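You operate a simulated robot arm through the tools that you are given. There is no shell and no other tool.

You run a simulated robot arm. Do the job below in one go: nothing can be reset, and whatever is moved stays where it is left.

## Task
End the party lights with a slow fade and park the desk lamp.
Fine: stop the chase, fade the lighting desk's Main out, then press All off; one fade from Full to 0, five to forty seconds long; switch the lamp off and swing it along the wall; other faders, buttons and plugs stay.

Only the result counts: the job must be done as asked and must still hold three seconds after the hand-in. Knocking over, shifting, dropping, spilling or breaking anything else fails it.

## Robot
A 7-joint arm with a two-finger parallel gripper, fixed in place. Base frame: the origin is at the foot of the arm, x ahead of it, y to its left, z up; the work surface is at about z = 815. Lengths are in mm, angles in rad, forces in N, time in s.
Its first joint turns from -2.304 to 2.304 rad. Payload 3.91 kg.
The tool frame sits at the grasp point between the pads (the TCP): z along the fingers, y along the line on which they close. The tips reach 30 mm beyond it. Largest opening 110 mm; finger width 20, thickness 10; the body of the gripper, 48 by 112 mm, starts 55 mm behind the TCP.
Orientation is told as [roll, pitch, yaw] about the base's x, y, z axes, in that order, counted from this pose: with the fingers straight down and closing along the base's y, the tool's x points along the base's -x, its y along +y and its z along -z.

## Interface
- The arm moves only by the tool apply_moves. Its argument "moves" is a list of rows, each an object (a shift or turn left out is 0, a gripper value left out holds the last) with "translation": the shift along the tool's x, y, z in mm, a list of three; "turn": the turn, a rotation vector about the tool's x, y, z in rad, a list of three; "claw": the closure, from 0 (fully open) to 1 (shut). In form: [{"translation": [tx, ty, tz], "turn": [ax, ay, az], "claw": claw}, ...]. A call has 1 to 20 rows; each row shifts and turns the commanded pose from where the row before left it, along the tool's axes as they then stand. A row lasts 0.2 s, in which the tool goes at most 50 mm and 0.15 rad; a call with a longer step from one row to the next is refused whole, and so is a gripper value outside its range. A pose out of reach is approached as far as the arm can. The call stops where the force on the tool passes 90 N (or 10 N more than at its start, if that is more) or the arm is blocked; 0.2 s more then pass. Each finger travels about 108 mm/s and halts on what it meets, pressing with about 31 N; the grip force reading is that of the motor and also rises with nothing between the fingers. The clock runs only during rows and for 0.2 s after the last one: add rows that do not move to give the fingers time. The reply holds the time, the measured pose of the TCP, the force on the tool along the base axes, the opening and the grip force, in the units named above and with some noise, with the torque about the TCP (base axes, N m) and any sound that the robot's microphone picked up.
- Cameras (640 x 400 px; columns grow to the right, rows downward): "scene" is fixed at [220.2, -500.8, 1373.8]; the picture's right is [0.99, -0.16, 0.00], its down [-0.04, -0.26, -0.97] and it looks along [0.16, 0.95, -0.26] (base axes); focal length 336 px, centre (320, 200). "wrist" rides on the gripper at [72, 17, -103] in the tool frame; the picture's right is [-0.23, 0.97, 0.00], its down [-0.76, -0.18, -0.62] and it looks along [-0.61, -0.14, 0.78] (tool axes); focal length 222 px, centre (320, 200). There is no depth. A picture from a camera that has moved, and an enlarged one, comes with that camera's place and axes in the base frame and with its lens.
- snapshot(camera): a new picture of that camera. The clock stands still meanwhile.
- inspect(camera, box): a new picture of the part [left, top, right, bottom] of that camera's present view, enlarged. The clock stands still meanwhile.
- job_done(): hands the job in; it is judged then, once.

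Places have to be worked out from the pictures, the camera data and where the tool is seen. Open the gripper and draw the arm clear of the work before you hand the job in, unless the task says otherwise.

The tools are called after ">>>" as a command line: name --argument value ..., lists and objects as JSON in quotes. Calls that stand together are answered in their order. apply_moves: Moves the arm, as the interface text tells. Its arguments: {"type":"object","properties":{"moves":{"type":"array","items":{"type":"object","properties":{"translation":{"type":"array","items":{"type":"number"}},"turn":{"type":"array","items":{"type":"number"}},"claw":{"type":"number"}}}}},"required":["moves"]} The other tools are called the same way: snapshot (camera) takes a picture; inspect (camera, box) takes an enlarged picture of a part of a camera's view; job_done () hands the job in.

At the start:

```text
t: 0.0
position: [460.6, 549.1, 1400.3]
orientation: [-0.002, 0.001, -0.001]
wrist_force: [-0.7, -0.1, -0.4]
moment: [-0.04, 0.01, 0.02]
finger_gap: 110.0
gripper_force: 0.1
```

scene: 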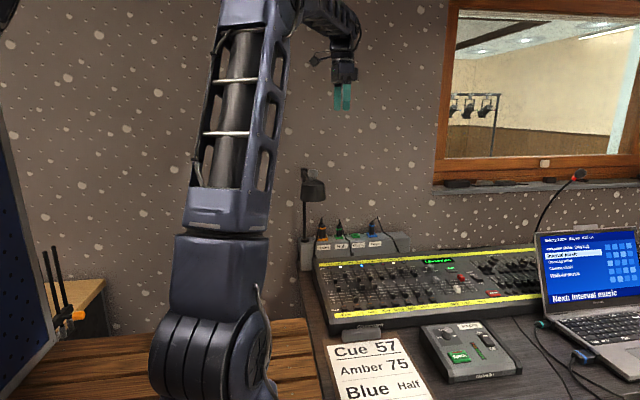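
wrist: 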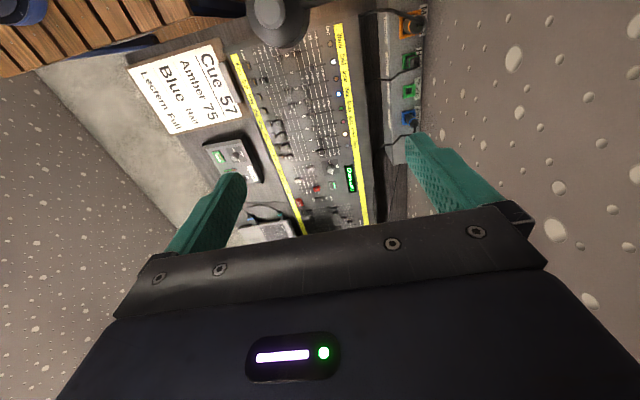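

I'll start by looking closely at the desk and lamp in both cameras.

>>> inspect --camera "scene" --box '[290, 150, 450, 250]'

>>> inspect --camera "scene" --box '[310, 240, 470, 340]'

>>> inspect --camera "scene" --box '[400, 240, 560, 340]'

>>> inspect --camera "scene" --box '[320, 310, 540, 400]'

>>> inspect --camera "wrist" --box '[120, 20, 440, 240]'

>>> inspect --camera "scene" --box '[520, 210, 640, 320]'

```text
4.00 times, centred on (370, 200) of scene
camera zoom: at [220.2, -500.8, 1373.8], right [0.99, -0.16, 0.0], down [-0.04, -0.26, -0.97], along [0.16, 0.95, -0.26], focal length 1346 px, centre (120, 200)
```

zoom: 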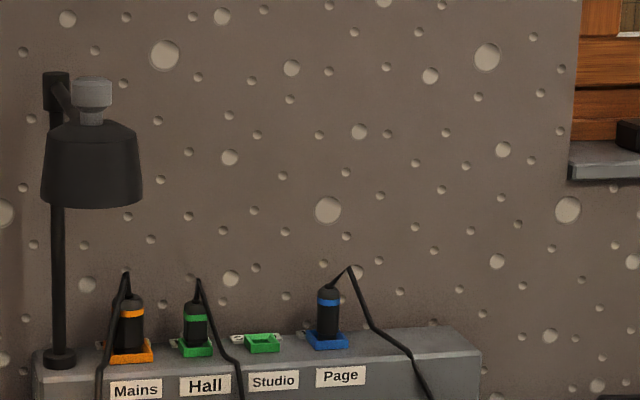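

```text
4.00 times, centred on (390, 290) of scene
camera zoom: at [220.2, -500.8, 1373.8], right [0.99, -0.16, 0.0], down [-0.04, -0.26, -0.97], along [0.16, 0.95, -0.26], focal length 1346 px, centre (40, -160)
```

zoom: 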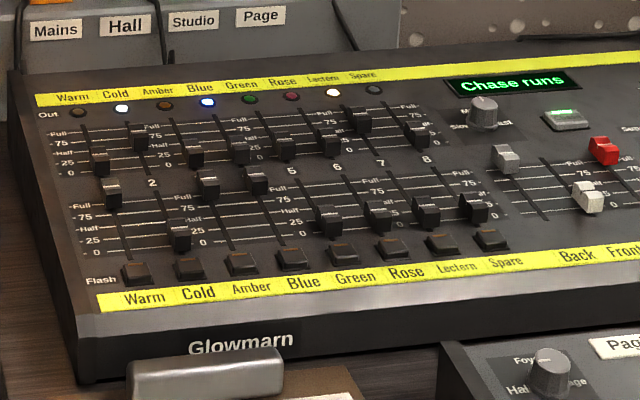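

```text
4.00 times, centred on (480, 290) of scene
camera zoom: at [220.2, -500.8, 1373.8], right [0.99, -0.16, 0.0], down [-0.04, -0.26, -0.97], along [0.16, 0.95, -0.26], focal length 1346 px, centre (-320, -160)
```

zoom: 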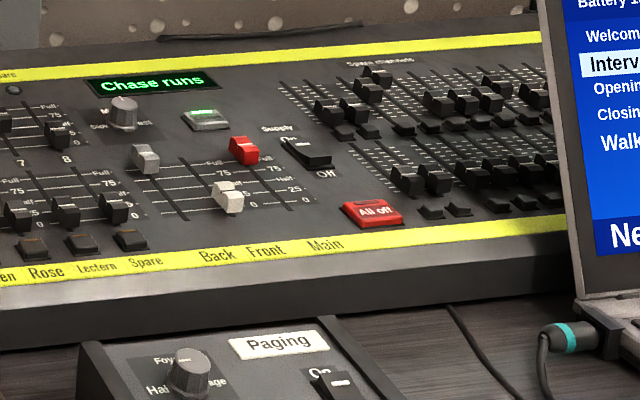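

```text
2.91 times, centred on (430, 355) of scene
camera zoom: at [220.2, -500.8, 1373.8], right [0.99, -0.16, 0.0], down [-0.04, -0.26, -0.97], along [0.16, 0.95, -0.26], focal length 979 px, centre (0, -251)
```

zoom: 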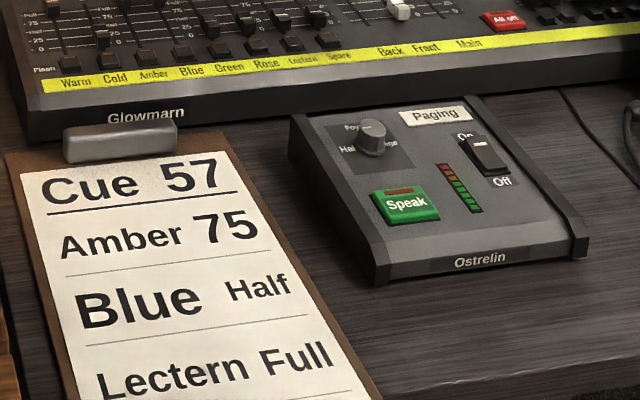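

```text
1.82 times, centred on (280, 130) of wrist
camera zoom: at [388.7, 566.1, 1502.9], right [0.23, 0.97, 0.0], down [0.76, -0.18, 0.62], along [0.61, -0.14, -0.78], focal length 404 px, centre (393, 327)
```

zoom: 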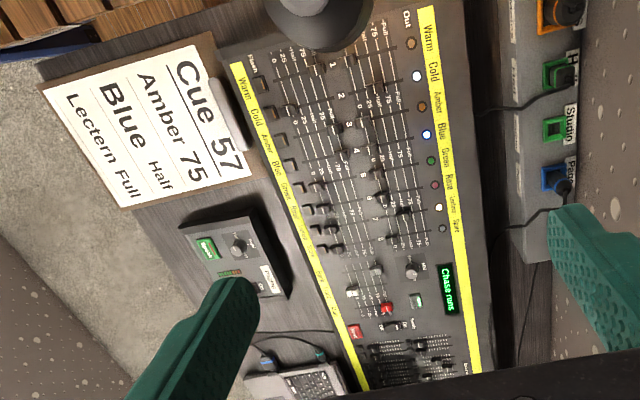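

```text
3.64 times, centred on (580, 265) of scene
camera zoom: at [220.2, -500.8, 1373.8], right [0.99, -0.16, 0.0], down [-0.04, -0.26, -0.97], along [0.16, 0.95, -0.26], focal length 1223 px, centre (-626, -36)
```

zoom: 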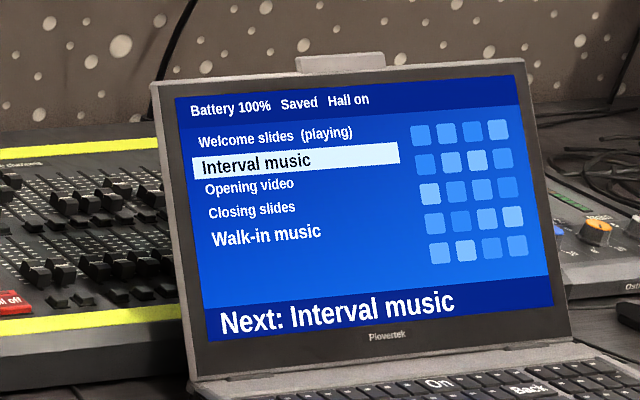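

The lamp head appears near (375, 523, 1182), and the Main fader near (870, 443, 823). I'll back the hand away from the lamp, staying high, and yaw it so the wrist camera faces the lamp and wall.

>>> apply_moves --moves '[{"translation": [14, -38, 0]}, {"translation": [14, -38, 0]}, {"translation": [14, -38, 0]}, {"translation": [14, -38, 0]}, {"translation": [14, -38, 0]}, {"translation": [14, -38, 0]}, {"turn": [0, 0, -0.143]}, {"turn": [0, 0, -0.143]}, {"turn": [0, 0, -0.143]}, {"turn": [0, 0, -0.143]}, {"turn": [0, 0, -0.143]}, {"turn": [0, 0, -0.143]}, {"turn": [0, 0, -0.143]}, {"turn": [0, 0, -0.143]}, {"turn": [0, 0, -0.143]}, {"turn": [0, 0, -0.143]}, {"turn": [0, 0, -0.141]}]'

>>> snapshot --camera "wrist"

>>> snapshot --camera "scene"

```text
t: 3.6
position: [376.4, 321.0, 1398.5]
orientation: [-0.001, 0.0, 1.572]
wrist_force: [-0.1, 1.0, 0.1]
moment: [0.01, 0.02, 0.01]
finger_gap: 110.0
gripper_force: 0.1
```

```text
taken
camera wrist: at [360.0, 248.9, 1502.6], right [-0.97, 0.23, 0.0], down [0.18, 0.76, 0.62], along [0.14, 0.61, -0.78], focal length 222 px, centre (320, 200)
```

wrist: 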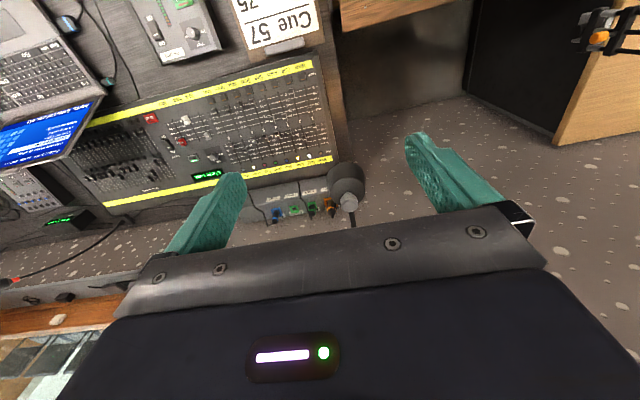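

```text
taken
```

scene: 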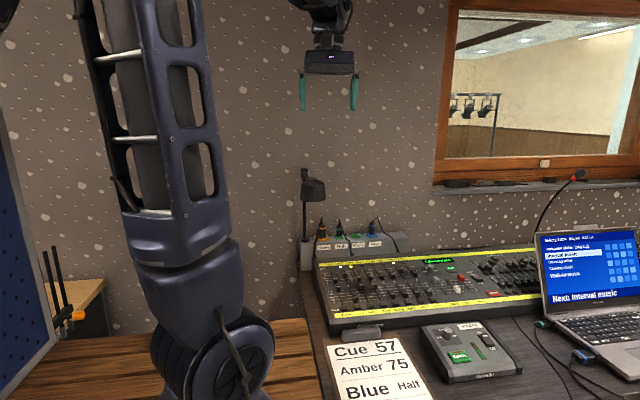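

The picture comes inverted (image-down points up and away), with the lamp between the fingers. I'll enlarge the lamp and the console.

>>> inspect --camera "wrist" --box '[240, 130, 400, 240]'

>>> inspect --camera "wrist" --box '[90, 90, 250, 200]'

>>> inspect --camera "scene" --box '[290, 155, 350, 275]'

```text
3.64 times, centred on (320, 185) of wrist
camera zoom: at [360.0, 248.9, 1502.6], right [-0.97, 0.23, 0.0], down [0.18, 0.76, 0.62], along [0.14, 0.61, -0.78], focal length 808 px, centre (320, 254)
```

zoom: 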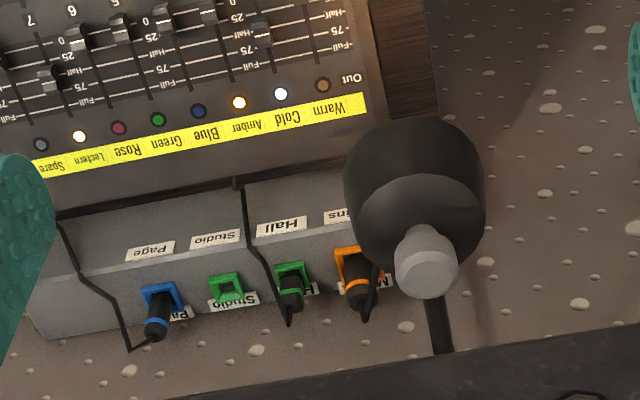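

```text
3.64 times, centred on (170, 145) of wrist
camera zoom: at [360.0, 248.9, 1502.6], right [-0.97, 0.23, 0.0], down [0.18, 0.76, 0.62], along [0.14, 0.61, -0.78], focal length 808 px, centre (866, 400)
```

zoom: 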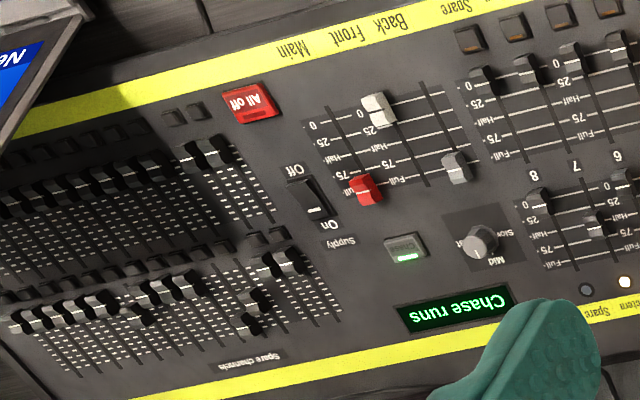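

```text
3.33 times, centred on (320, 215) of scene
camera zoom: at [220.2, -500.8, 1373.8], right [0.99, -0.16, 0.0], down [-0.04, -0.26, -0.97], along [0.16, 0.95, -0.26], focal length 1122 px, centre (320, 150)
```

zoom: 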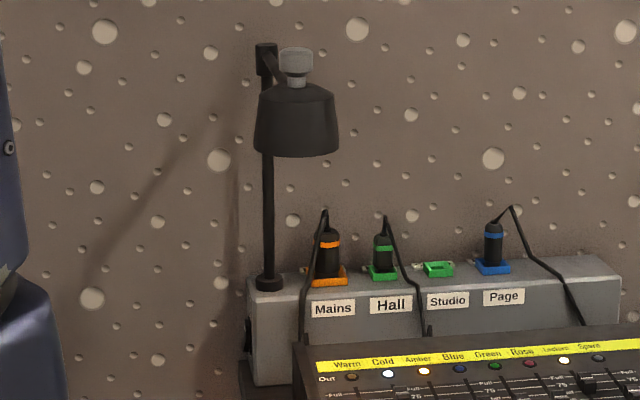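

Chase is the lit button beside the display, Main sits at Full, and the lamp head has a grey knob on top at about (366, 517, 1185), on an arm reaching out from a post near (366, 775). I'll tilt the hand and lower it to view the lamp side-on.

>>> apply_moves --moves '[{"turn": [0, -0.133, 0]}, {"turn": [0, -0.133, 0]}, {"turn": [0, -0.133, 0]}, {"turn": [0, -0.133, 0]}, {"turn": [0, -0.133, 0]}, {"turn": [0, -0.135, 0]}, {"translation": [33, 0, 32]}, {"translation": [33, 0, 32]}, {"translation": [33, 0, 32]}, {"translation": [33, 0, 32]}, {"translation": [33, 0, 32]}]'

>>> snapshot --camera "wrist"

>>> snapshot --camera "scene"

```text
t: 6.0
position: [375.8, 320.3, 1168.8]
orientation: [-0.002, -0.8, 1.57]
wrist_force: [-0.1, 0.1, -0.2]
moment: [0.0, -0.04, -0.02]
finger_gap: 110.1
gripper_force: 0.0
```

```text
taken
camera wrist: at [358.5, 195.7, 1190.1], right [-0.97, 0.16, 0.16], down [0.18, 0.08, 0.98], along [0.14, 0.98, -0.11], focal length 222 px, centre (320, 200)
```

wrist: 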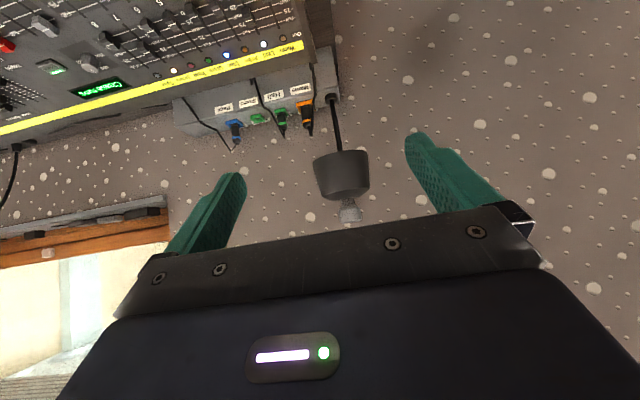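

```text
taken
```

scene: 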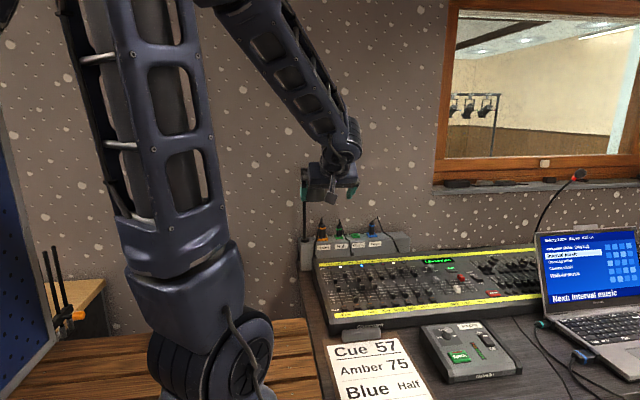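

Good side view; I'll enlarge the lamp.

>>> inspect --camera "wrist" --box '[290, 80, 400, 230]'

>>> inspect --camera "wrist" --box '[305, 140, 375, 230]'

>>> inspect --camera "wrist" --box '[0, 0, 330, 140]'

```text
2.67 times, centred on (345, 155) of wrist
camera zoom: at [358.5, 195.7, 1190.1], right [-0.97, 0.16, 0.16], down [0.18, 0.08, 0.98], along [0.14, 0.98, -0.11], focal length 592 px, centre (253, 320)
```

zoom: 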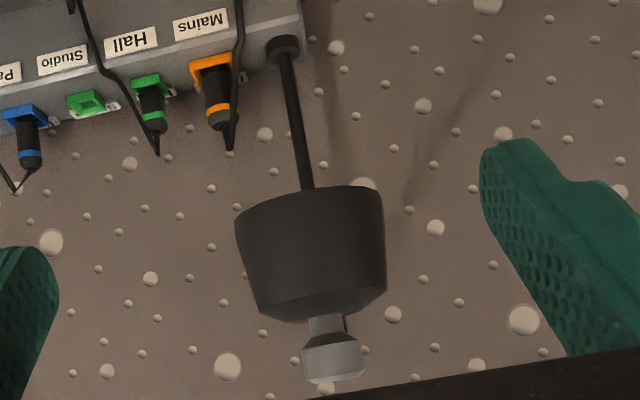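

```text
4.44 times, centred on (340, 185) of wrist
camera zoom: at [358.5, 195.7, 1190.1], right [-0.97, 0.16, 0.16], down [0.18, 0.08, 0.98], along [0.14, 0.98, -0.11], focal length 987 px, centre (231, 267)
```

zoom: 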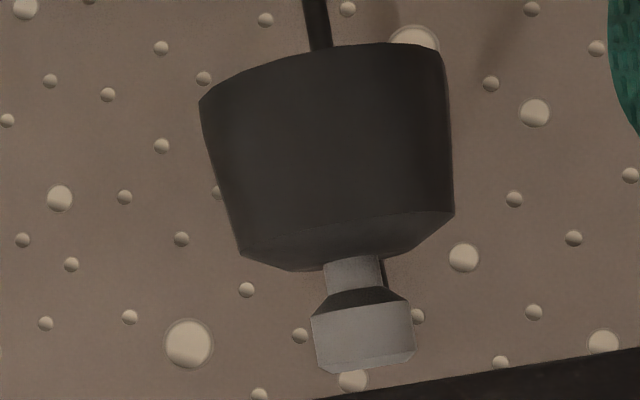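

```text
1.94 times, centred on (165, 70) of wrist
camera zoom: at [358.5, 195.7, 1190.1], right [-0.97, 0.16, 0.16], down [0.18, 0.08, 0.98], along [0.14, 0.98, -0.11], focal length 431 px, centre (621, 452)
```

zoom: 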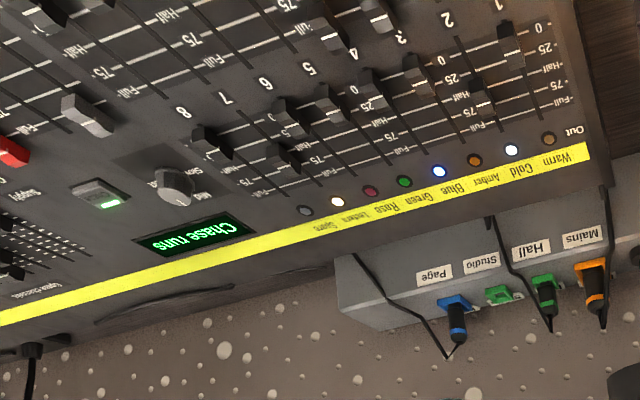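

The grey knob is a mushroom shape on a neck above the shade. I'll look at the shade's underside and the box's left end, where a dark item shows, by tilting further and dropping lower.

>>> apply_moves --moves '[{"turn": [0, -0.15, 0]}, {"turn": [0, -0.15, 0]}, {"turn": [0, -0.15, 0]}, {"turn": [0, -0.15, 0]}, {"translation": [38, 0, 6.5]}, {"translation": [38, 0, 6.5]}, {"translation": [38, 0, 6.5]}]'

>>> snapshot --camera "wrist"

>>> inspect --camera "scene" --box '[295, 220, 345, 290]'

```text
t: 7.6
position: [431.3, 365.1, 1083.7]
orientation: [-0.003, -1.399, 1.573]
wrist_force: [-0.5, 0.2, 0.0]
moment: [-0.01, -0.03, -0.05]
finger_gap: 110.0
gripper_force: 0.2
out of reach, approached as far as the arm can: row 3, 4, 5, 6, 7
```

```text
taken
camera wrist: at [414.1, 251.2, 1029.7], right [-0.97, 0.04, 0.22], down [0.18, -0.49, 0.86], along [0.14, 0.87, 0.47], focal length 222 px, centre (320, 200)
```

wrist: 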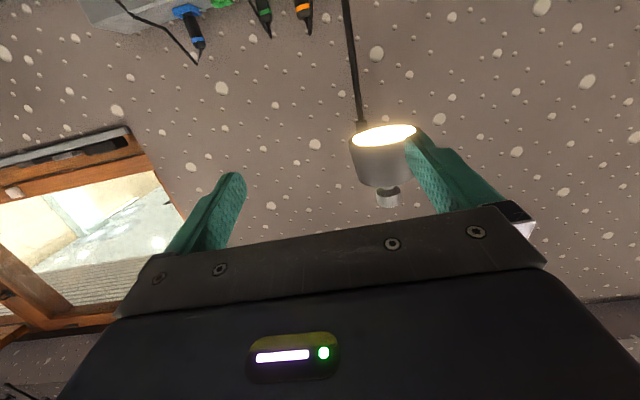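

```text
5.71 times, centred on (320, 255) of scene
camera zoom: at [220.2, -500.8, 1373.8], right [0.99, -0.16, 0.0], down [-0.04, -0.26, -0.97], along [0.16, 0.95, -0.26], focal length 1922 px, centre (320, -114)
```

zoom: 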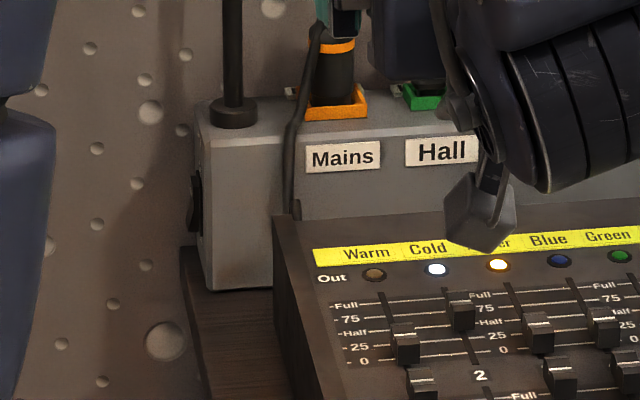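

The lamp is lit, and there is also a black rocker on the socket box's left end that I need to identify. I'll retrace the moves first, checking where the commanded pose stands.

>>> inspect --camera "wrist" --box '[320, 100, 440, 220]'

>>> apply_moves --moves '[{"translation": [-38, 0, -6.5]}, {"translation": [-38, 0, -6.5]}, {"translation": [-38, 0, -6.5]}, {"turn": [0, 0.15, 0]}, {"turn": [0, 0.15, 0]}, {"turn": [0, 0.15, 0]}, {"turn": [0, 0.15, 0]}]'

```text
3.33 times, centred on (380, 160) of wrist
camera zoom: at [414.1, 251.2, 1029.7], right [-0.97, 0.04, 0.22], down [0.18, -0.49, 0.86], along [0.14, 0.87, 0.47], focal length 740 px, centre (120, 333)
```

zoom: 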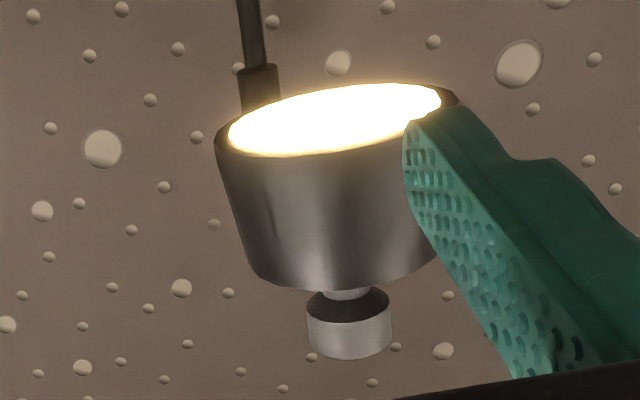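

```text
t: 9.2
position: [432.1, 367.0, 1199.7]
orientation: [-0.003, -0.801, 1.567]
wrist_force: [0.1, 0.0, 0.4]
moment: [0.0, 0.04, 0.0]
finger_gap: 110.1
gripper_force: 0.1
```

The commanded pose restarts from the reached one each call. Now I straighten the hand, rise above the lamp, and yaw back.

>>> apply_moves --moves '[{"turn": [0, 0.133, 0]}, {"turn": [0, 0.133, 0]}, {"turn": [0, 0.133, 0]}, {"turn": [0, 0.133, 0]}, {"turn": [0, 0.133, 0]}, {"turn": [0, 0.135, 0]}, {"translation": [0, 0, -45]}, {"translation": [0, 0, -45]}, {"translation": [0, 0, -45]}, {"turn": [0, 0, 0.143]}, {"turn": [0, 0, 0.143]}, {"turn": [0, 0, 0.143]}, {"turn": [0, 0, 0.143]}, {"turn": [0, 0, 0.143]}, {"turn": [0, 0, 0.143]}, {"turn": [0, 0, 0.143]}, {"turn": [0, 0, 0.143]}, {"turn": [0, 0, 0.143]}, {"turn": [0, 0, 0.143]}, {"turn": [0, 0, 0.138]}]'

```text
t: 13.4
position: [432.2, 367.7, 1334.4]
orientation: [-0.001, -0.001, 0.0]
wrist_force: [0.5, -0.4, -0.5]
moment: [0.01, 0.0, -0.03]
finger_gap: 110.1
gripper_force: 0.0
```

Now over to the left side of the lamp post at height and then down, to view the box's end.

>>> apply_moves --moves '[{"translation": [25.8, 35.8, 0]}, {"translation": [25.8, 35.8, 0]}, {"translation": [25.8, 35.8, 0]}, {"translation": [25.8, 35.8, 0]}, {"translation": [25.8, 35.8, 0]}, {"translation": [25.8, 35.8, 0]}, {"translation": [25.8, 35.8, 0]}, {"translation": [25.8, 35.8, 0]}, {"translation": [25.8, 35.8, 0]}, {"translation": [0, 0, 47]}, {"translation": [0, 0, 47]}, {"translation": [0, 0, 47]}, {"translation": [0, 0, 47]}, {"translation": [0, 0, 47]}, {"translation": [0, 0, 47]}, {"translation": [0, 0, 47]}]'

>>> snapshot --camera "wrist"

>>> snapshot --camera "scene"

```text
t: 16.8
position: [197.5, 687.6, 1005.1]
orientation: [0.001, -0.001, 0.004]
wrist_force: [0.1, 0.3, 0.3]
moment: [0.01, -0.02, 0.0]
finger_gap: 110.0
gripper_force: 0.0
```

```text
taken
camera wrist: at [124.9, 704.6, 1109.5], right [0.22, 0.97, 0.0], down [0.76, -0.18, 0.62], along [0.61, -0.14, -0.78], focal length 222 px, centre (320, 200)
```

wrist: 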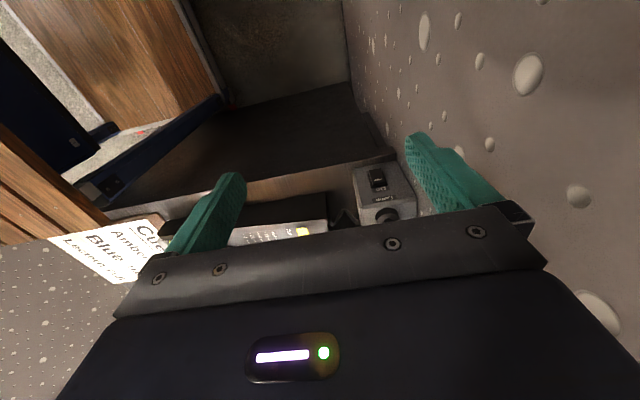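

```text
taken
```

scene: 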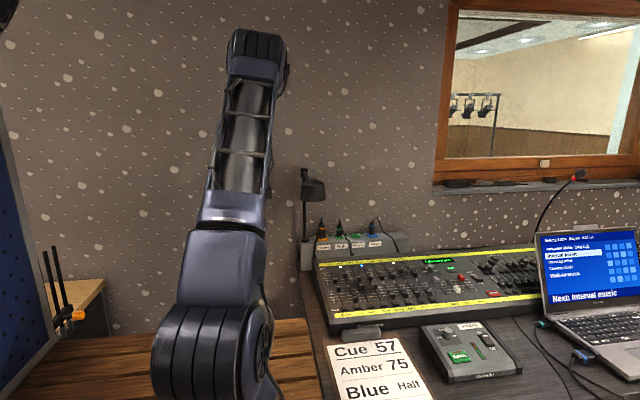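

The end panel with the rocker is in view, carrying a small label; enlarging.

>>> inspect --camera "wrist" --box '[340, 150, 430, 230]'

>>> inspect --camera "scene" --box '[290, 155, 340, 205]'

```text
5.00 times, centred on (385, 190) of wrist
camera zoom: at [124.9, 704.6, 1109.5], right [0.22, 0.97, 0.0], down [0.76, -0.18, 0.62], along [0.61, -0.14, -0.78], focal length 1111 px, centre (-5, 250)
```

zoom: 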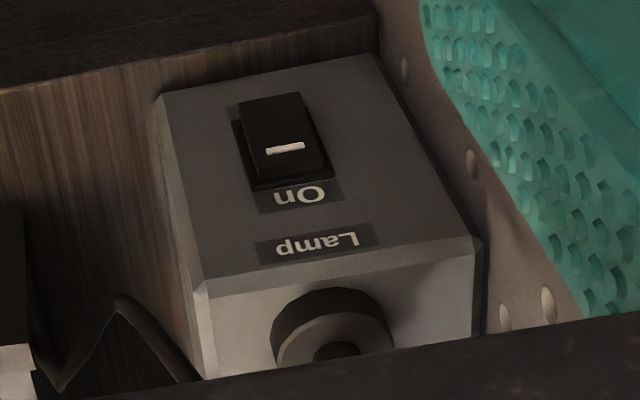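

```text
8.00 times, centred on (315, 180) of scene
camera zoom: at [220.2, -500.8, 1373.8], right [0.99, -0.16, 0.0], down [-0.04, -0.26, -0.97], along [0.16, 0.95, -0.26], focal length 2692 px, centre (360, 360)
```

zoom: 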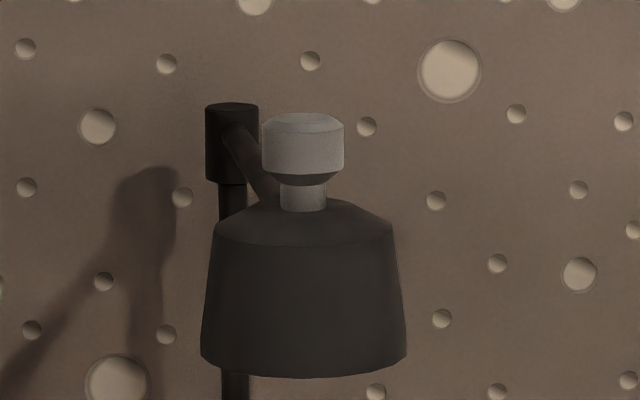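

The rocker is labelled "Lamp" with "On" at the top, so it is the lamp switch, centred near (338, 751, 800) with its lower half to be pushed in toward +x. The grey knob is just the lamp's swing grip. I'll yaw so the hand is narrow toward the wall, shut the fingers and tilt them toward +x.

>>> apply_moves --moves '[{"turn": [0, 0, -0.1424], "claw": 1}, {"turn": [0, 0, -0.1424]}, {"turn": [0, 0, -0.1424]}, {"turn": [0, 0, -0.1424]}, {"turn": [0, 0, -0.1424]}, {"turn": [0, 0, -0.1424]}, {"turn": [0, 0, -0.1424]}, {"turn": [0, 0, -0.1424]}, {"turn": [0, 0, -0.1424]}, {"turn": [0, 0, -0.1424]}, {"turn": [0, 0, -0.1424]}, {"turn": [0.145, 0, 0]}, {"turn": [0.145, 0, 0]}, {"turn": [0.145, 0, 0]}, {"turn": [0.145, 0, 0]}, {"turn": [0.145, 0, 0]}, {"turn": [0.145, 0, 0]}]'

>>> snapshot --camera "wrist"

>>> snapshot --camera "scene"

```text
t: 20.4
position: [198.8, 689.0, 1006.9]
orientation: [-0.872, 0.0, 1.57]
wrist_force: [0.4, -0.6, 0.8]
moment: [-0.02, 0.02, 0.03]
finger_gap: 0.0
gripper_force: 31.1
```

```text
taken
camera wrist: at [109.0, 615.9, 1059.8], right [-0.63, 0.23, -0.75], down [-0.36, 0.76, 0.54], along [0.69, 0.61, -0.39], focal length 222 px, centre (320, 200)
```

wrist: 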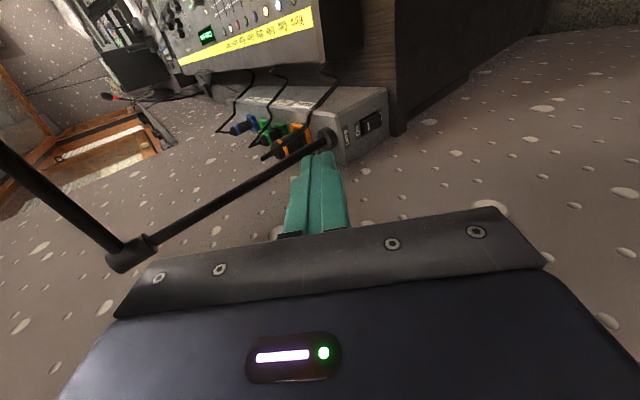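

```text
taken
```

scene: 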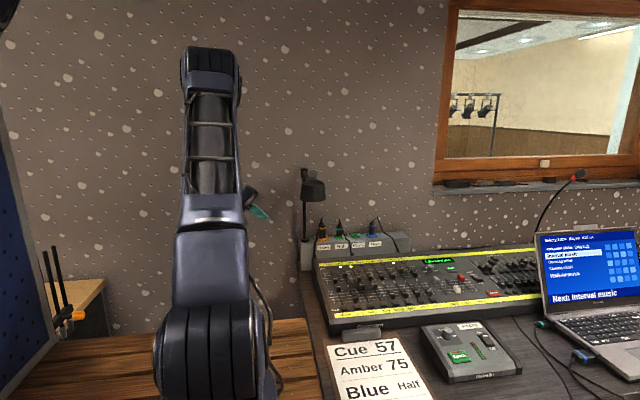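

>>> inspect --camera "wrist" --box '[300, 70, 420, 170]'

```text
4.00 times, centred on (360, 120) of wrist
camera zoom: at [109.0, 615.9, 1059.8], right [-0.63, 0.23, -0.75], down [-0.36, 0.76, 0.54], along [0.69, 0.61, -0.39], focal length 888 px, centre (160, 520)
```

zoom: 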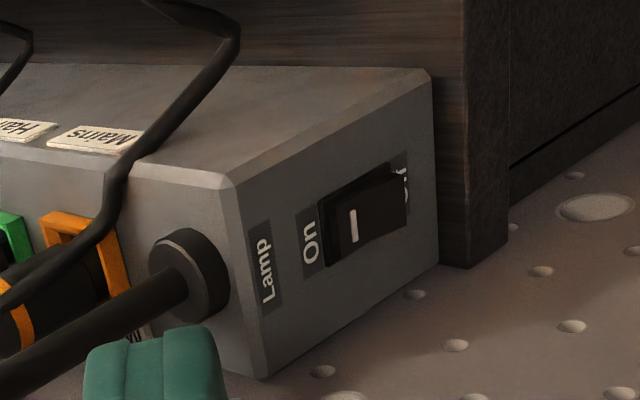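

The rocker's lower (Off) end sticks out toward -x, and the box's back touches the wall near y ≈ 797, so I'll angle the hand to come from the -y side and keep the wrist off the wall. I move to a standoff about 30 mm short of the rocker.

>>> apply_moves --moves '[{"turn": [0, -0.0955, -0.0806]}, {"turn": [0, -0.0955, -0.0806]}, {"turn": [0, -0.0955, -0.0806]}, {"turn": [0, -0.0955, -0.0806]}, {"translation": [-2.7, 19.66, 40.6]}, {"translation": [-2.7, 19.66, 40.6]}, {"translation": [-2.7, 19.66, 40.6]}, {"translation": [-2.7, 19.66, 40.6]}, {"translation": [-2.7, 19.66, 40.6]}, {}]'

>>> snapshot --camera "wrist"

>>> inspect --camera "scene" --box '[230, 160, 350, 290]'

```text
t: 22.6
position: [274.2, 742.7, 799.0]
orientation: [-0.87, -0.001, 2.068]
wrist_force: [0.3, 0.4, 0.8]
moment: [0.0, 0.03, -0.02]
finger_gap: 0.0
gripper_force: 31.2
```

```text
taken
camera wrist: at [230.3, 637.1, 852.8], right [-0.66, -0.1, -0.74], down [-0.68, 0.5, 0.54], along [0.32, 0.86, -0.4], focal length 222 px, centre (320, 200)
```

wrist: 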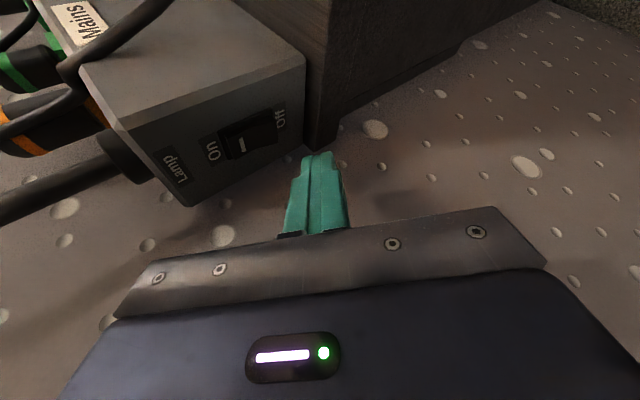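

```text
3.08 times, centred on (290, 225) of scene
camera zoom: at [220.2, -500.8, 1373.8], right [0.99, -0.16, 0.0], down [-0.04, -0.26, -0.97], along [0.16, 0.95, -0.26], focal length 1035 px, centre (412, 123)
```

zoom: 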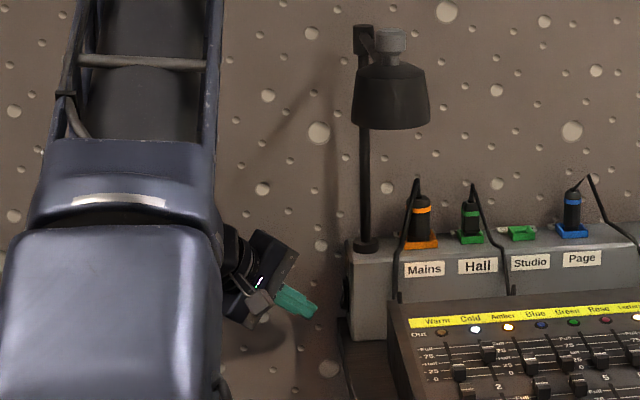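

>>> inspect --camera "wrist" --box '[190, 90, 350, 190]'

```text
4.00 times, centred on (270, 140) of wrist
camera zoom: at [230.3, 637.1, 852.8], right [-0.66, -0.1, -0.74], down [-0.68, 0.5, 0.54], along [0.32, 0.86, -0.4], focal length 888 px, centre (520, 440)
```

zoom: 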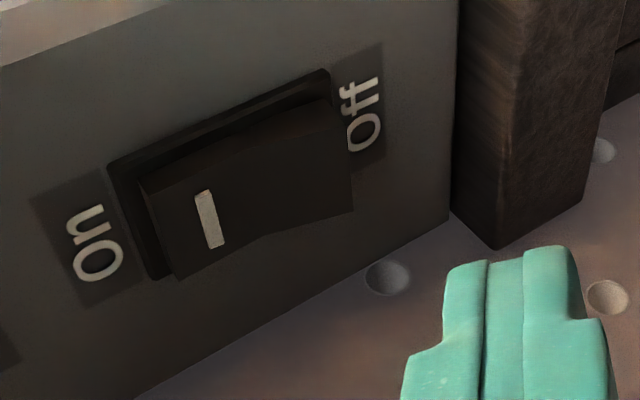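

The rocker's Off end is at about (334, 749, 787). I raise 5 mm, come within ~7 mm, then creep in +x with 2 mm steps.

>>> apply_moves --moves '[{"translation": [10.5, -16.3, 11.5]}, {"translation": [0.956, -1.134, 1.342]}, {"translation": [0.956, -1.134, 1.342]}, {"translation": [0.956, -1.134, 1.342]}, {"translation": [0.956, -1.134, 1.342]}]'

>>> inspect --camera "wrist" --box '[210, 70, 370, 190]'

```text
t: 23.8
position: [302.1, 742.6, 804.5]
orientation: [-0.871, 0.0, 2.068]
wrist_force: [-0.2, 0.1, 0.3]
moment: [-0.01, -0.01, 0.01]
finger_gap: 0.0
gripper_force: 31.5
```

```text
3.33 times, centred on (290, 130) of wrist
camera zoom: at [257.9, 637.2, 858.5], right [-0.66, -0.1, -0.74], down [-0.68, 0.5, 0.54], along [0.32, 0.86, -0.4], focal length 740 px, centre (420, 433)
```

zoom: 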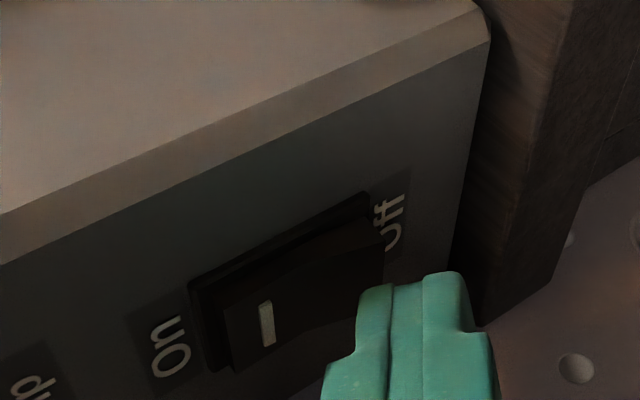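

No contact yet, and the fingertip looks a little low relative to the rocker's Off half. I raise 6 mm and continue creeping in.

>>> apply_moves --moves '[{"translation": [0, -4.6, -3.9]}, {"translation": [0.956, -1.134, 1.342]}, {"translation": [0.956, -1.134, 1.342]}, {"translation": [0.956, -1.134, 1.342]}]'

>>> inspect --camera "wrist" --box '[210, 70, 370, 190]'

```text
t: 24.8
position: [305.4, 743.6, 809.7]
orientation: [-0.866, 0.0, 2.07]
wrist_force: [-29.7, -15.8, -1.3]
moment: [-0.18, 0.38, -0.3]
finger_gap: 0.0
gripper_force: 30.7
heard: click
```

```text
3.33 times, centred on (290, 130) of wrist
camera zoom: at [261.3, 636.9, 864.2], right [-0.66, -0.1, -0.74], down [-0.68, 0.49, 0.54], along [0.31, 0.86, -0.4], focal length 740 px, centre (420, 433)
```

zoom: 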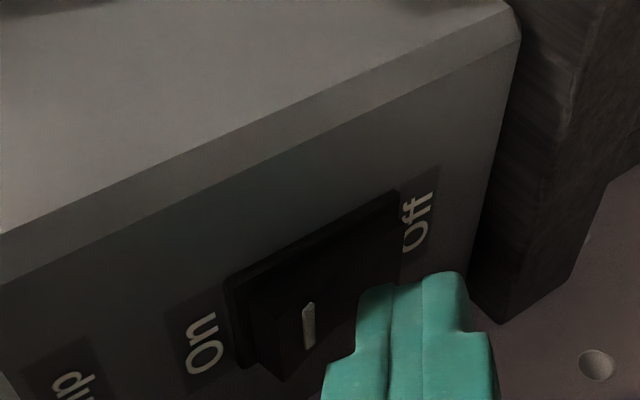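

A click was heard and the light on the box dimmed, so the rocker is at Off. I back straight out and retreat up.

>>> apply_moves --moves '[{"translation": [-9.6, 11.3, -13.4]}, {"translation": [-9.6, 11.3, -13.4]}, {"translation": [2.7, -19.66, -40.6]}, {"translation": [2.7, -19.66, -40.6]}, {"translation": [2.7, -19.66, -40.6]}, {"translation": [2.7, -19.66, -40.6]}, {"translation": [2.7, -19.66, -40.6]}]'

>>> inspect --camera "wrist" --box '[140, 0, 460, 200]'

>>> snapshot --camera "scene"

```text
t: 26.4
position: [194.3, 689.6, 1015.0]
orientation: [-0.87, 0.001, 2.07]
wrist_force: [0.6, 0.6, -0.2]
moment: [0.01, -0.04, -0.03]
finger_gap: 0.0
gripper_force: 31.1
```

```text
2.00 times, centred on (300, 100) of wrist
camera zoom: at [149.6, 582.6, 1070.2], right [-0.66, -0.1, -0.74], down [-0.68, 0.5, 0.54], along [0.32, 0.86, -0.4], focal length 444 px, centre (360, 400)
```

zoom: 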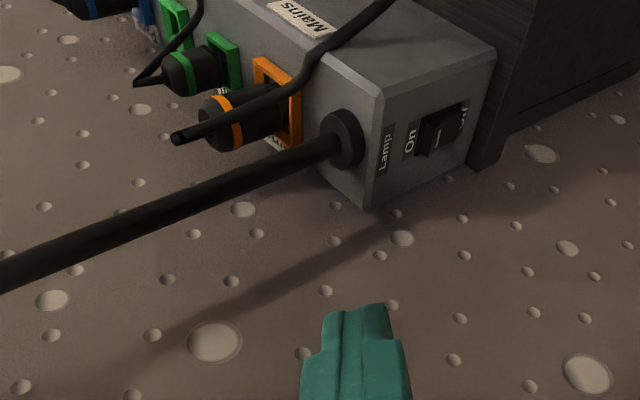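

```text
taken
```

scene: 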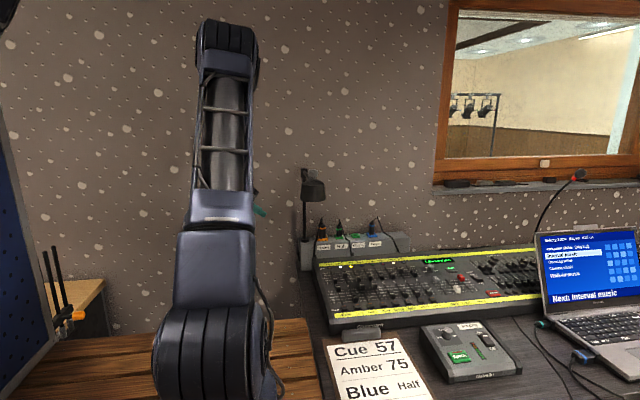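

The rocker now shows Off. Next the lamp: I'll swing it toward -x, away from the desk, by pushing the shade with closed fingers. First I raise the hand above the lamp and bring it back to vertical.

>>> apply_moves --moves '[{"translation": [0, -34.4, -29.0]}, {"translation": [0, -34.4, -29.0]}, {"translation": [0, -34.4, -29.0]}, {"translation": [0, -34.4, -29.0]}, {"translation": [0, -34.4, -29.0]}, {"translation": [0, -34.4, -29.0]}, {"translation": [0, -34.4, -29.0]}, {"turn": [0, 0.0955, 0.0806]}, {"turn": [0, 0.0955, 0.0806]}, {"turn": [0, 0.0955, 0.0806]}, {"turn": [0, 0.0955, 0.0806]}, {"turn": [-0.145, 0, 0]}, {"turn": [-0.145, 0, 0]}, {"turn": [-0.145, 0, 0]}, {"turn": [-0.145, 0, 0]}, {"turn": [-0.145, 0, 0]}, {"turn": [-0.145, 0, 0]}]'

```text
t: 30.0
position: [193.7, 688.2, 1332.3]
orientation: [0.002, 0.0, 1.573]
wrist_force: [-0.5, 0.1, -0.1]
moment: [0.04, -0.05, -0.01]
finger_gap: 0.0
gripper_force: 30.9
```

>>> apply_moves --moves '[{"translation": [32.3, -33.3, 0]}, {"translation": [32.3, -33.3, 0]}, {"translation": [32.3, -33.3, 0]}, {"translation": [32.3, -33.3, 0]}, {"translation": [32.3, -33.3, 0]}, {"translation": [32.3, -33.3, 0]}, {"translation": [32.3, -33.3, 0]}, {"translation": [32.3, -33.3, 0]}, {"turn": [0, -0.125, 0]}, {"turn": [0, -0.125, 0]}, {"turn": [0, -0.125, 0]}, {"turn": [0, -0.125, 0]}, {"translation": [11.6, 3, 37.9]}, {"translation": [11.6, 3, 37.9]}, {"translation": [11.6, 3, 37.9]}, {"translation": [11.6, 3, 37.9]}, {"translation": [11.6, 3, 37.9]}]'

>>> snapshot --camera "wrist"

>>> inspect --camera "scene" --box '[270, 130, 390, 220]'

```text
t: 33.6
position: [445.1, 469.6, 1139.1]
orientation: [0.0, -0.501, 1.569]
wrist_force: [-0.5, 0.0, -0.2]
moment: [0.01, -0.03, 0.01]
finger_gap: 0.1
gripper_force: 31.1
```

```text
taken
camera wrist: at [428.3, 356.9, 1195.6], right [-0.97, 0.2, 0.11], down [0.18, 0.37, 0.91], along [0.14, 0.91, -0.39], focal length 222 px, centre (320, 200)
```

wrist: 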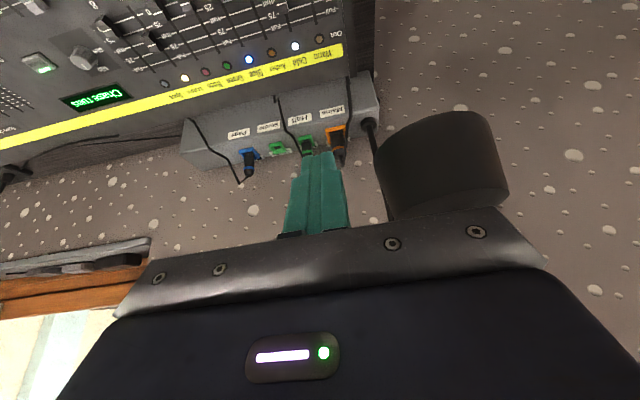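

```text
4.44 times, centred on (330, 175) of scene
camera zoom: at [220.2, -500.8, 1373.8], right [0.99, -0.16, 0.0], down [-0.04, -0.26, -0.97], along [0.16, 0.95, -0.26], focal length 1495 px, centre (276, 311)
```

zoom: 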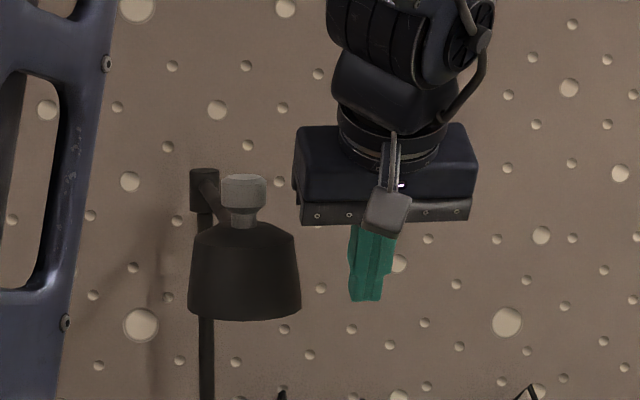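

The finger is level with the shade and ~30 mm clear on its +x side. I start pushing slowly in -x.

>>> apply_moves --moves '[{"translation": [-3.8, 12.7, 2.1]}, {"translation": [-3.8, 12.7, 2.1]}, {"translation": [-3.8, 12.7, 2.1]}, {"translation": [-0.1, 9.4, 0.06]}, {"translation": [-0.1, 9.4, 0.06]}, {"translation": [-0.1, 9.4, 0.06]}, {"translation": [-0.1, 9.4, 0.06]}]'

>>> snapshot --camera "wrist"

>>> inspect --camera "scene" --box '[270, 130, 390, 220]'

```text
t: 35.2
position: [368.5, 483.3, 1137.4]
orientation: [0.0, -0.498, 1.569]
wrist_force: [0.1, -0.8, 0.3]
moment: [0.0, -0.01, 0.0]
finger_gap: 0.1
gripper_force: 31.0
```

```text
taken
camera wrist: at [352.0, 369.7, 1194.0], right [-0.97, 0.2, 0.11], down [0.18, 0.37, 0.91], along [0.14, 0.91, -0.4], focal length 222 px, centre (320, 200)
```

wrist: 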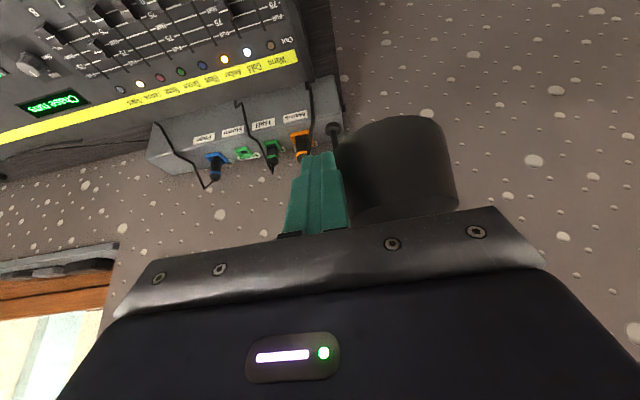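

```text
4.44 times, centred on (330, 175) of scene
camera zoom: at [220.2, -500.8, 1373.8], right [0.99, -0.16, 0.0], down [-0.04, -0.26, -0.97], along [0.16, 0.95, -0.26], focal length 1495 px, centre (276, 311)
```

zoom: 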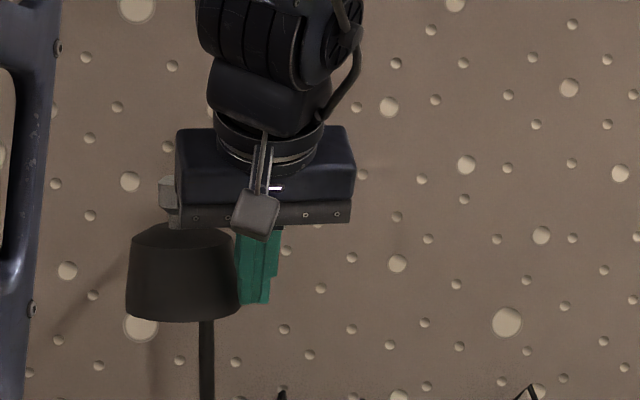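

The lamp follows the finger smoothly. I continue along the arc.

>>> apply_moves --moves '[{"translation": [0, 9, 0]}, {"translation": [0, 9, 0]}, {"translation": [0, 9, 0]}, {"translation": [-2.5, 10.5, 1.4]}, {"translation": [-2.5, 10.5, 1.4]}, {"translation": [-2.5, 10.5, 1.4]}, {"translation": [-2.5, 10.5, 1.4]}, {"translation": [-2.5, 10.5, 1.4]}, {"translation": [-2.5, 10.5, 1.4]}, {"translation": [-4.7, 9.3, 2.6]}, {"translation": [-4.7, 9.3, 2.6]}, {"translation": [-4.7, 9.3, 2.6]}, {"translation": [-4.7, 9.3, 2.6]}, {"translation": [-4.7, 9.3, 2.6]}, {"translation": [-4.7, 9.3, 2.6]}]'

>>> snapshot --camera "wrist"

>>> snapshot --camera "scene"

```text
t: 38.4
position: [224.6, 531.5, 1137.1]
orientation: [0.001, -0.499, 1.57]
wrist_force: [0.5, -0.5, 0.3]
moment: [-0.01, 0.0, 0.01]
finger_gap: 0.2
gripper_force: 30.4
```

```text
taken
camera wrist: at [206.6, 419.0, 1193.3], right [-0.97, 0.2, 0.11], down [0.18, 0.37, 0.91], along [0.14, 0.91, -0.4], focal length 222 px, centre (320, 200)
```

wrist: 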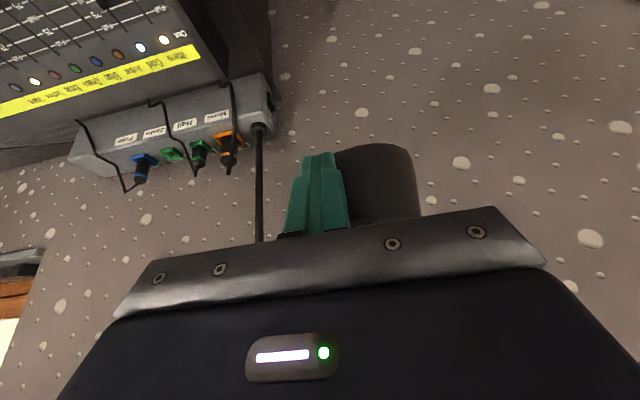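

```text
taken
```

scene: 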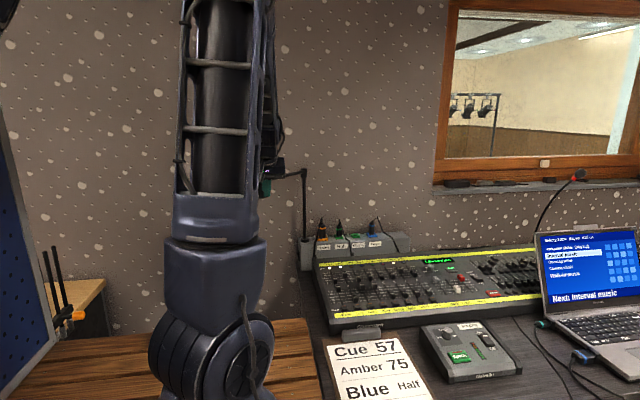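

>>> apply_moves --moves '[{"translation": [-6.8, 7.8, 3.7]}, {"translation": [-6.8, 7.8, 3.7]}, {"translation": [-6.8, 7.8, 3.7]}, {"translation": [-6.8, 7.8, 3.7]}, {"translation": [-6.8, 7.8, 3.7]}, {"translation": [-6.8, 7.8, 3.7]}, {"translation": [-8, 5.3, 4.36]}, {"translation": [-8, 5.3, 4.36]}, {"translation": [-8, 5.3, 4.36]}, {"translation": [-8, 5.3, 4.36]}, {"translation": [-8, 5.3, 4.36]}, {"translation": [-8, 5.3, 4.36]}, {"translation": [-6.6, 2.9, 3.6]}, {"translation": [-6.6, 2.9, 3.6]}, {"translation": [-6.6, 2.9, 3.6]}]'

>>> snapshot --camera "wrist"

>>> inspect --camera "scene" --box '[230, 130, 350, 220]'

```text
t: 41.6
position: [136.7, 656.4, 1136.1]
orientation: [-0.001, -0.501, 1.569]
wrist_force: [0.4, -0.2, 0.4]
moment: [0.02, -0.02, 0.0]
finger_gap: 0.0
gripper_force: 30.5
```

```text
taken
camera wrist: at [119.3, 543.5, 1193.1], right [-0.97, 0.2, 0.11], down [0.18, 0.37, 0.91], along [0.14, 0.91, -0.4], focal length 222 px, centre (320, 200)
```

wrist: 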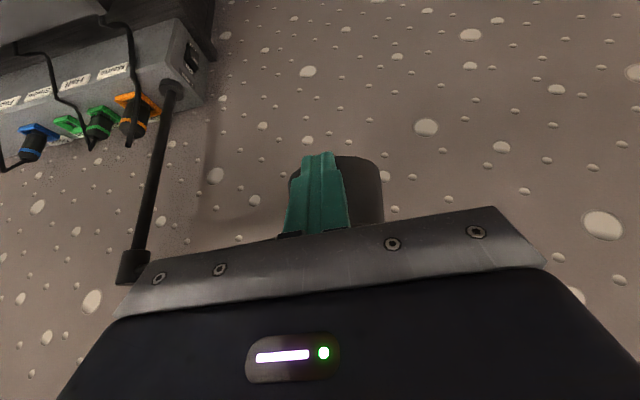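

```text
4.44 times, centred on (290, 175) of scene
camera zoom: at [220.2, -500.8, 1373.8], right [0.99, -0.16, 0.0], down [-0.04, -0.26, -0.97], along [0.16, 0.95, -0.26], focal length 1495 px, centre (453, 311)
```

zoom: 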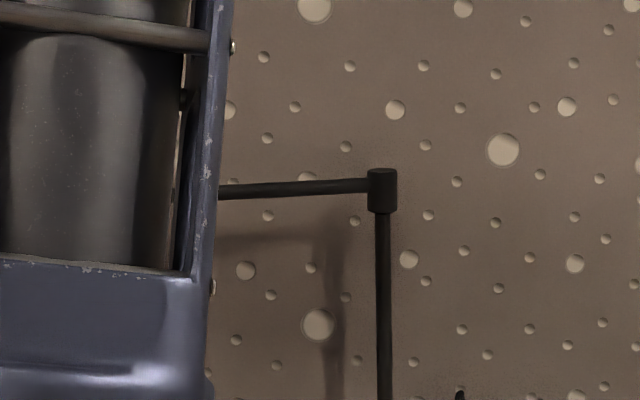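

The arm is about 81° round, and the shade centre is at y ≈ 717 with the post at 752. I nudge another ~22 mm in +y gently and check.

>>> apply_moves --moves '[{"translation": [-3.25, 0.6, 1.77]}, {"translation": [-3.25, 0.6, 1.77]}, {"translation": [-3.25, 0.6, 1.77]}, {"translation": [-3.25, 0.6, 1.77]}, {"translation": [-3.25, 0.6, 1.77]}, {"translation": [-3.25, 0.6, 1.77]}]'

>>> snapshot --camera "wrist"

>>> inspect --camera "scene" --box '[230, 130, 350, 220]'

```text
t: 43.0
position: [133.4, 678.4, 1137.0]
orientation: [-0.001, -0.5, 1.569]
wrist_force: [0.1, 0.9, -0.2]
moment: [-0.03, -0.01, 0.03]
finger_gap: 0.0
gripper_force: 31.2
```

```text
taken
camera wrist: at [116.0, 565.0, 1192.7], right [-0.97, 0.2, 0.11], down [0.18, 0.37, 0.91], along [0.14, 0.91, -0.4], focal length 222 px, centre (320, 200)
```

wrist: 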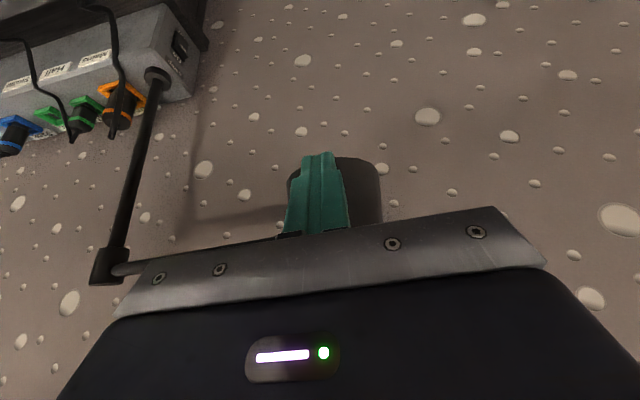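

```text
4.44 times, centred on (290, 175) of scene
camera zoom: at [220.2, -500.8, 1373.8], right [0.99, -0.16, 0.0], down [-0.04, -0.26, -0.97], along [0.16, 0.95, -0.26], focal length 1495 px, centre (453, 311)
```

zoom: 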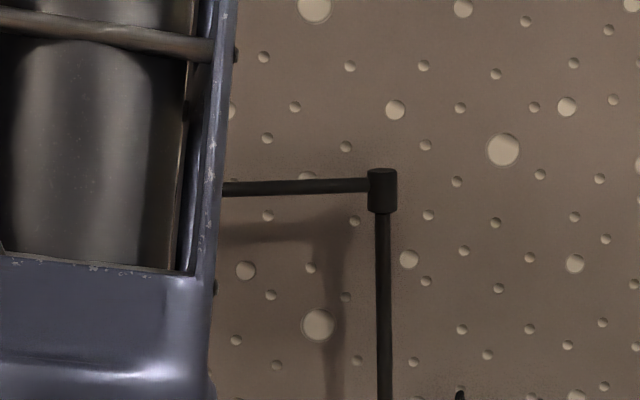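

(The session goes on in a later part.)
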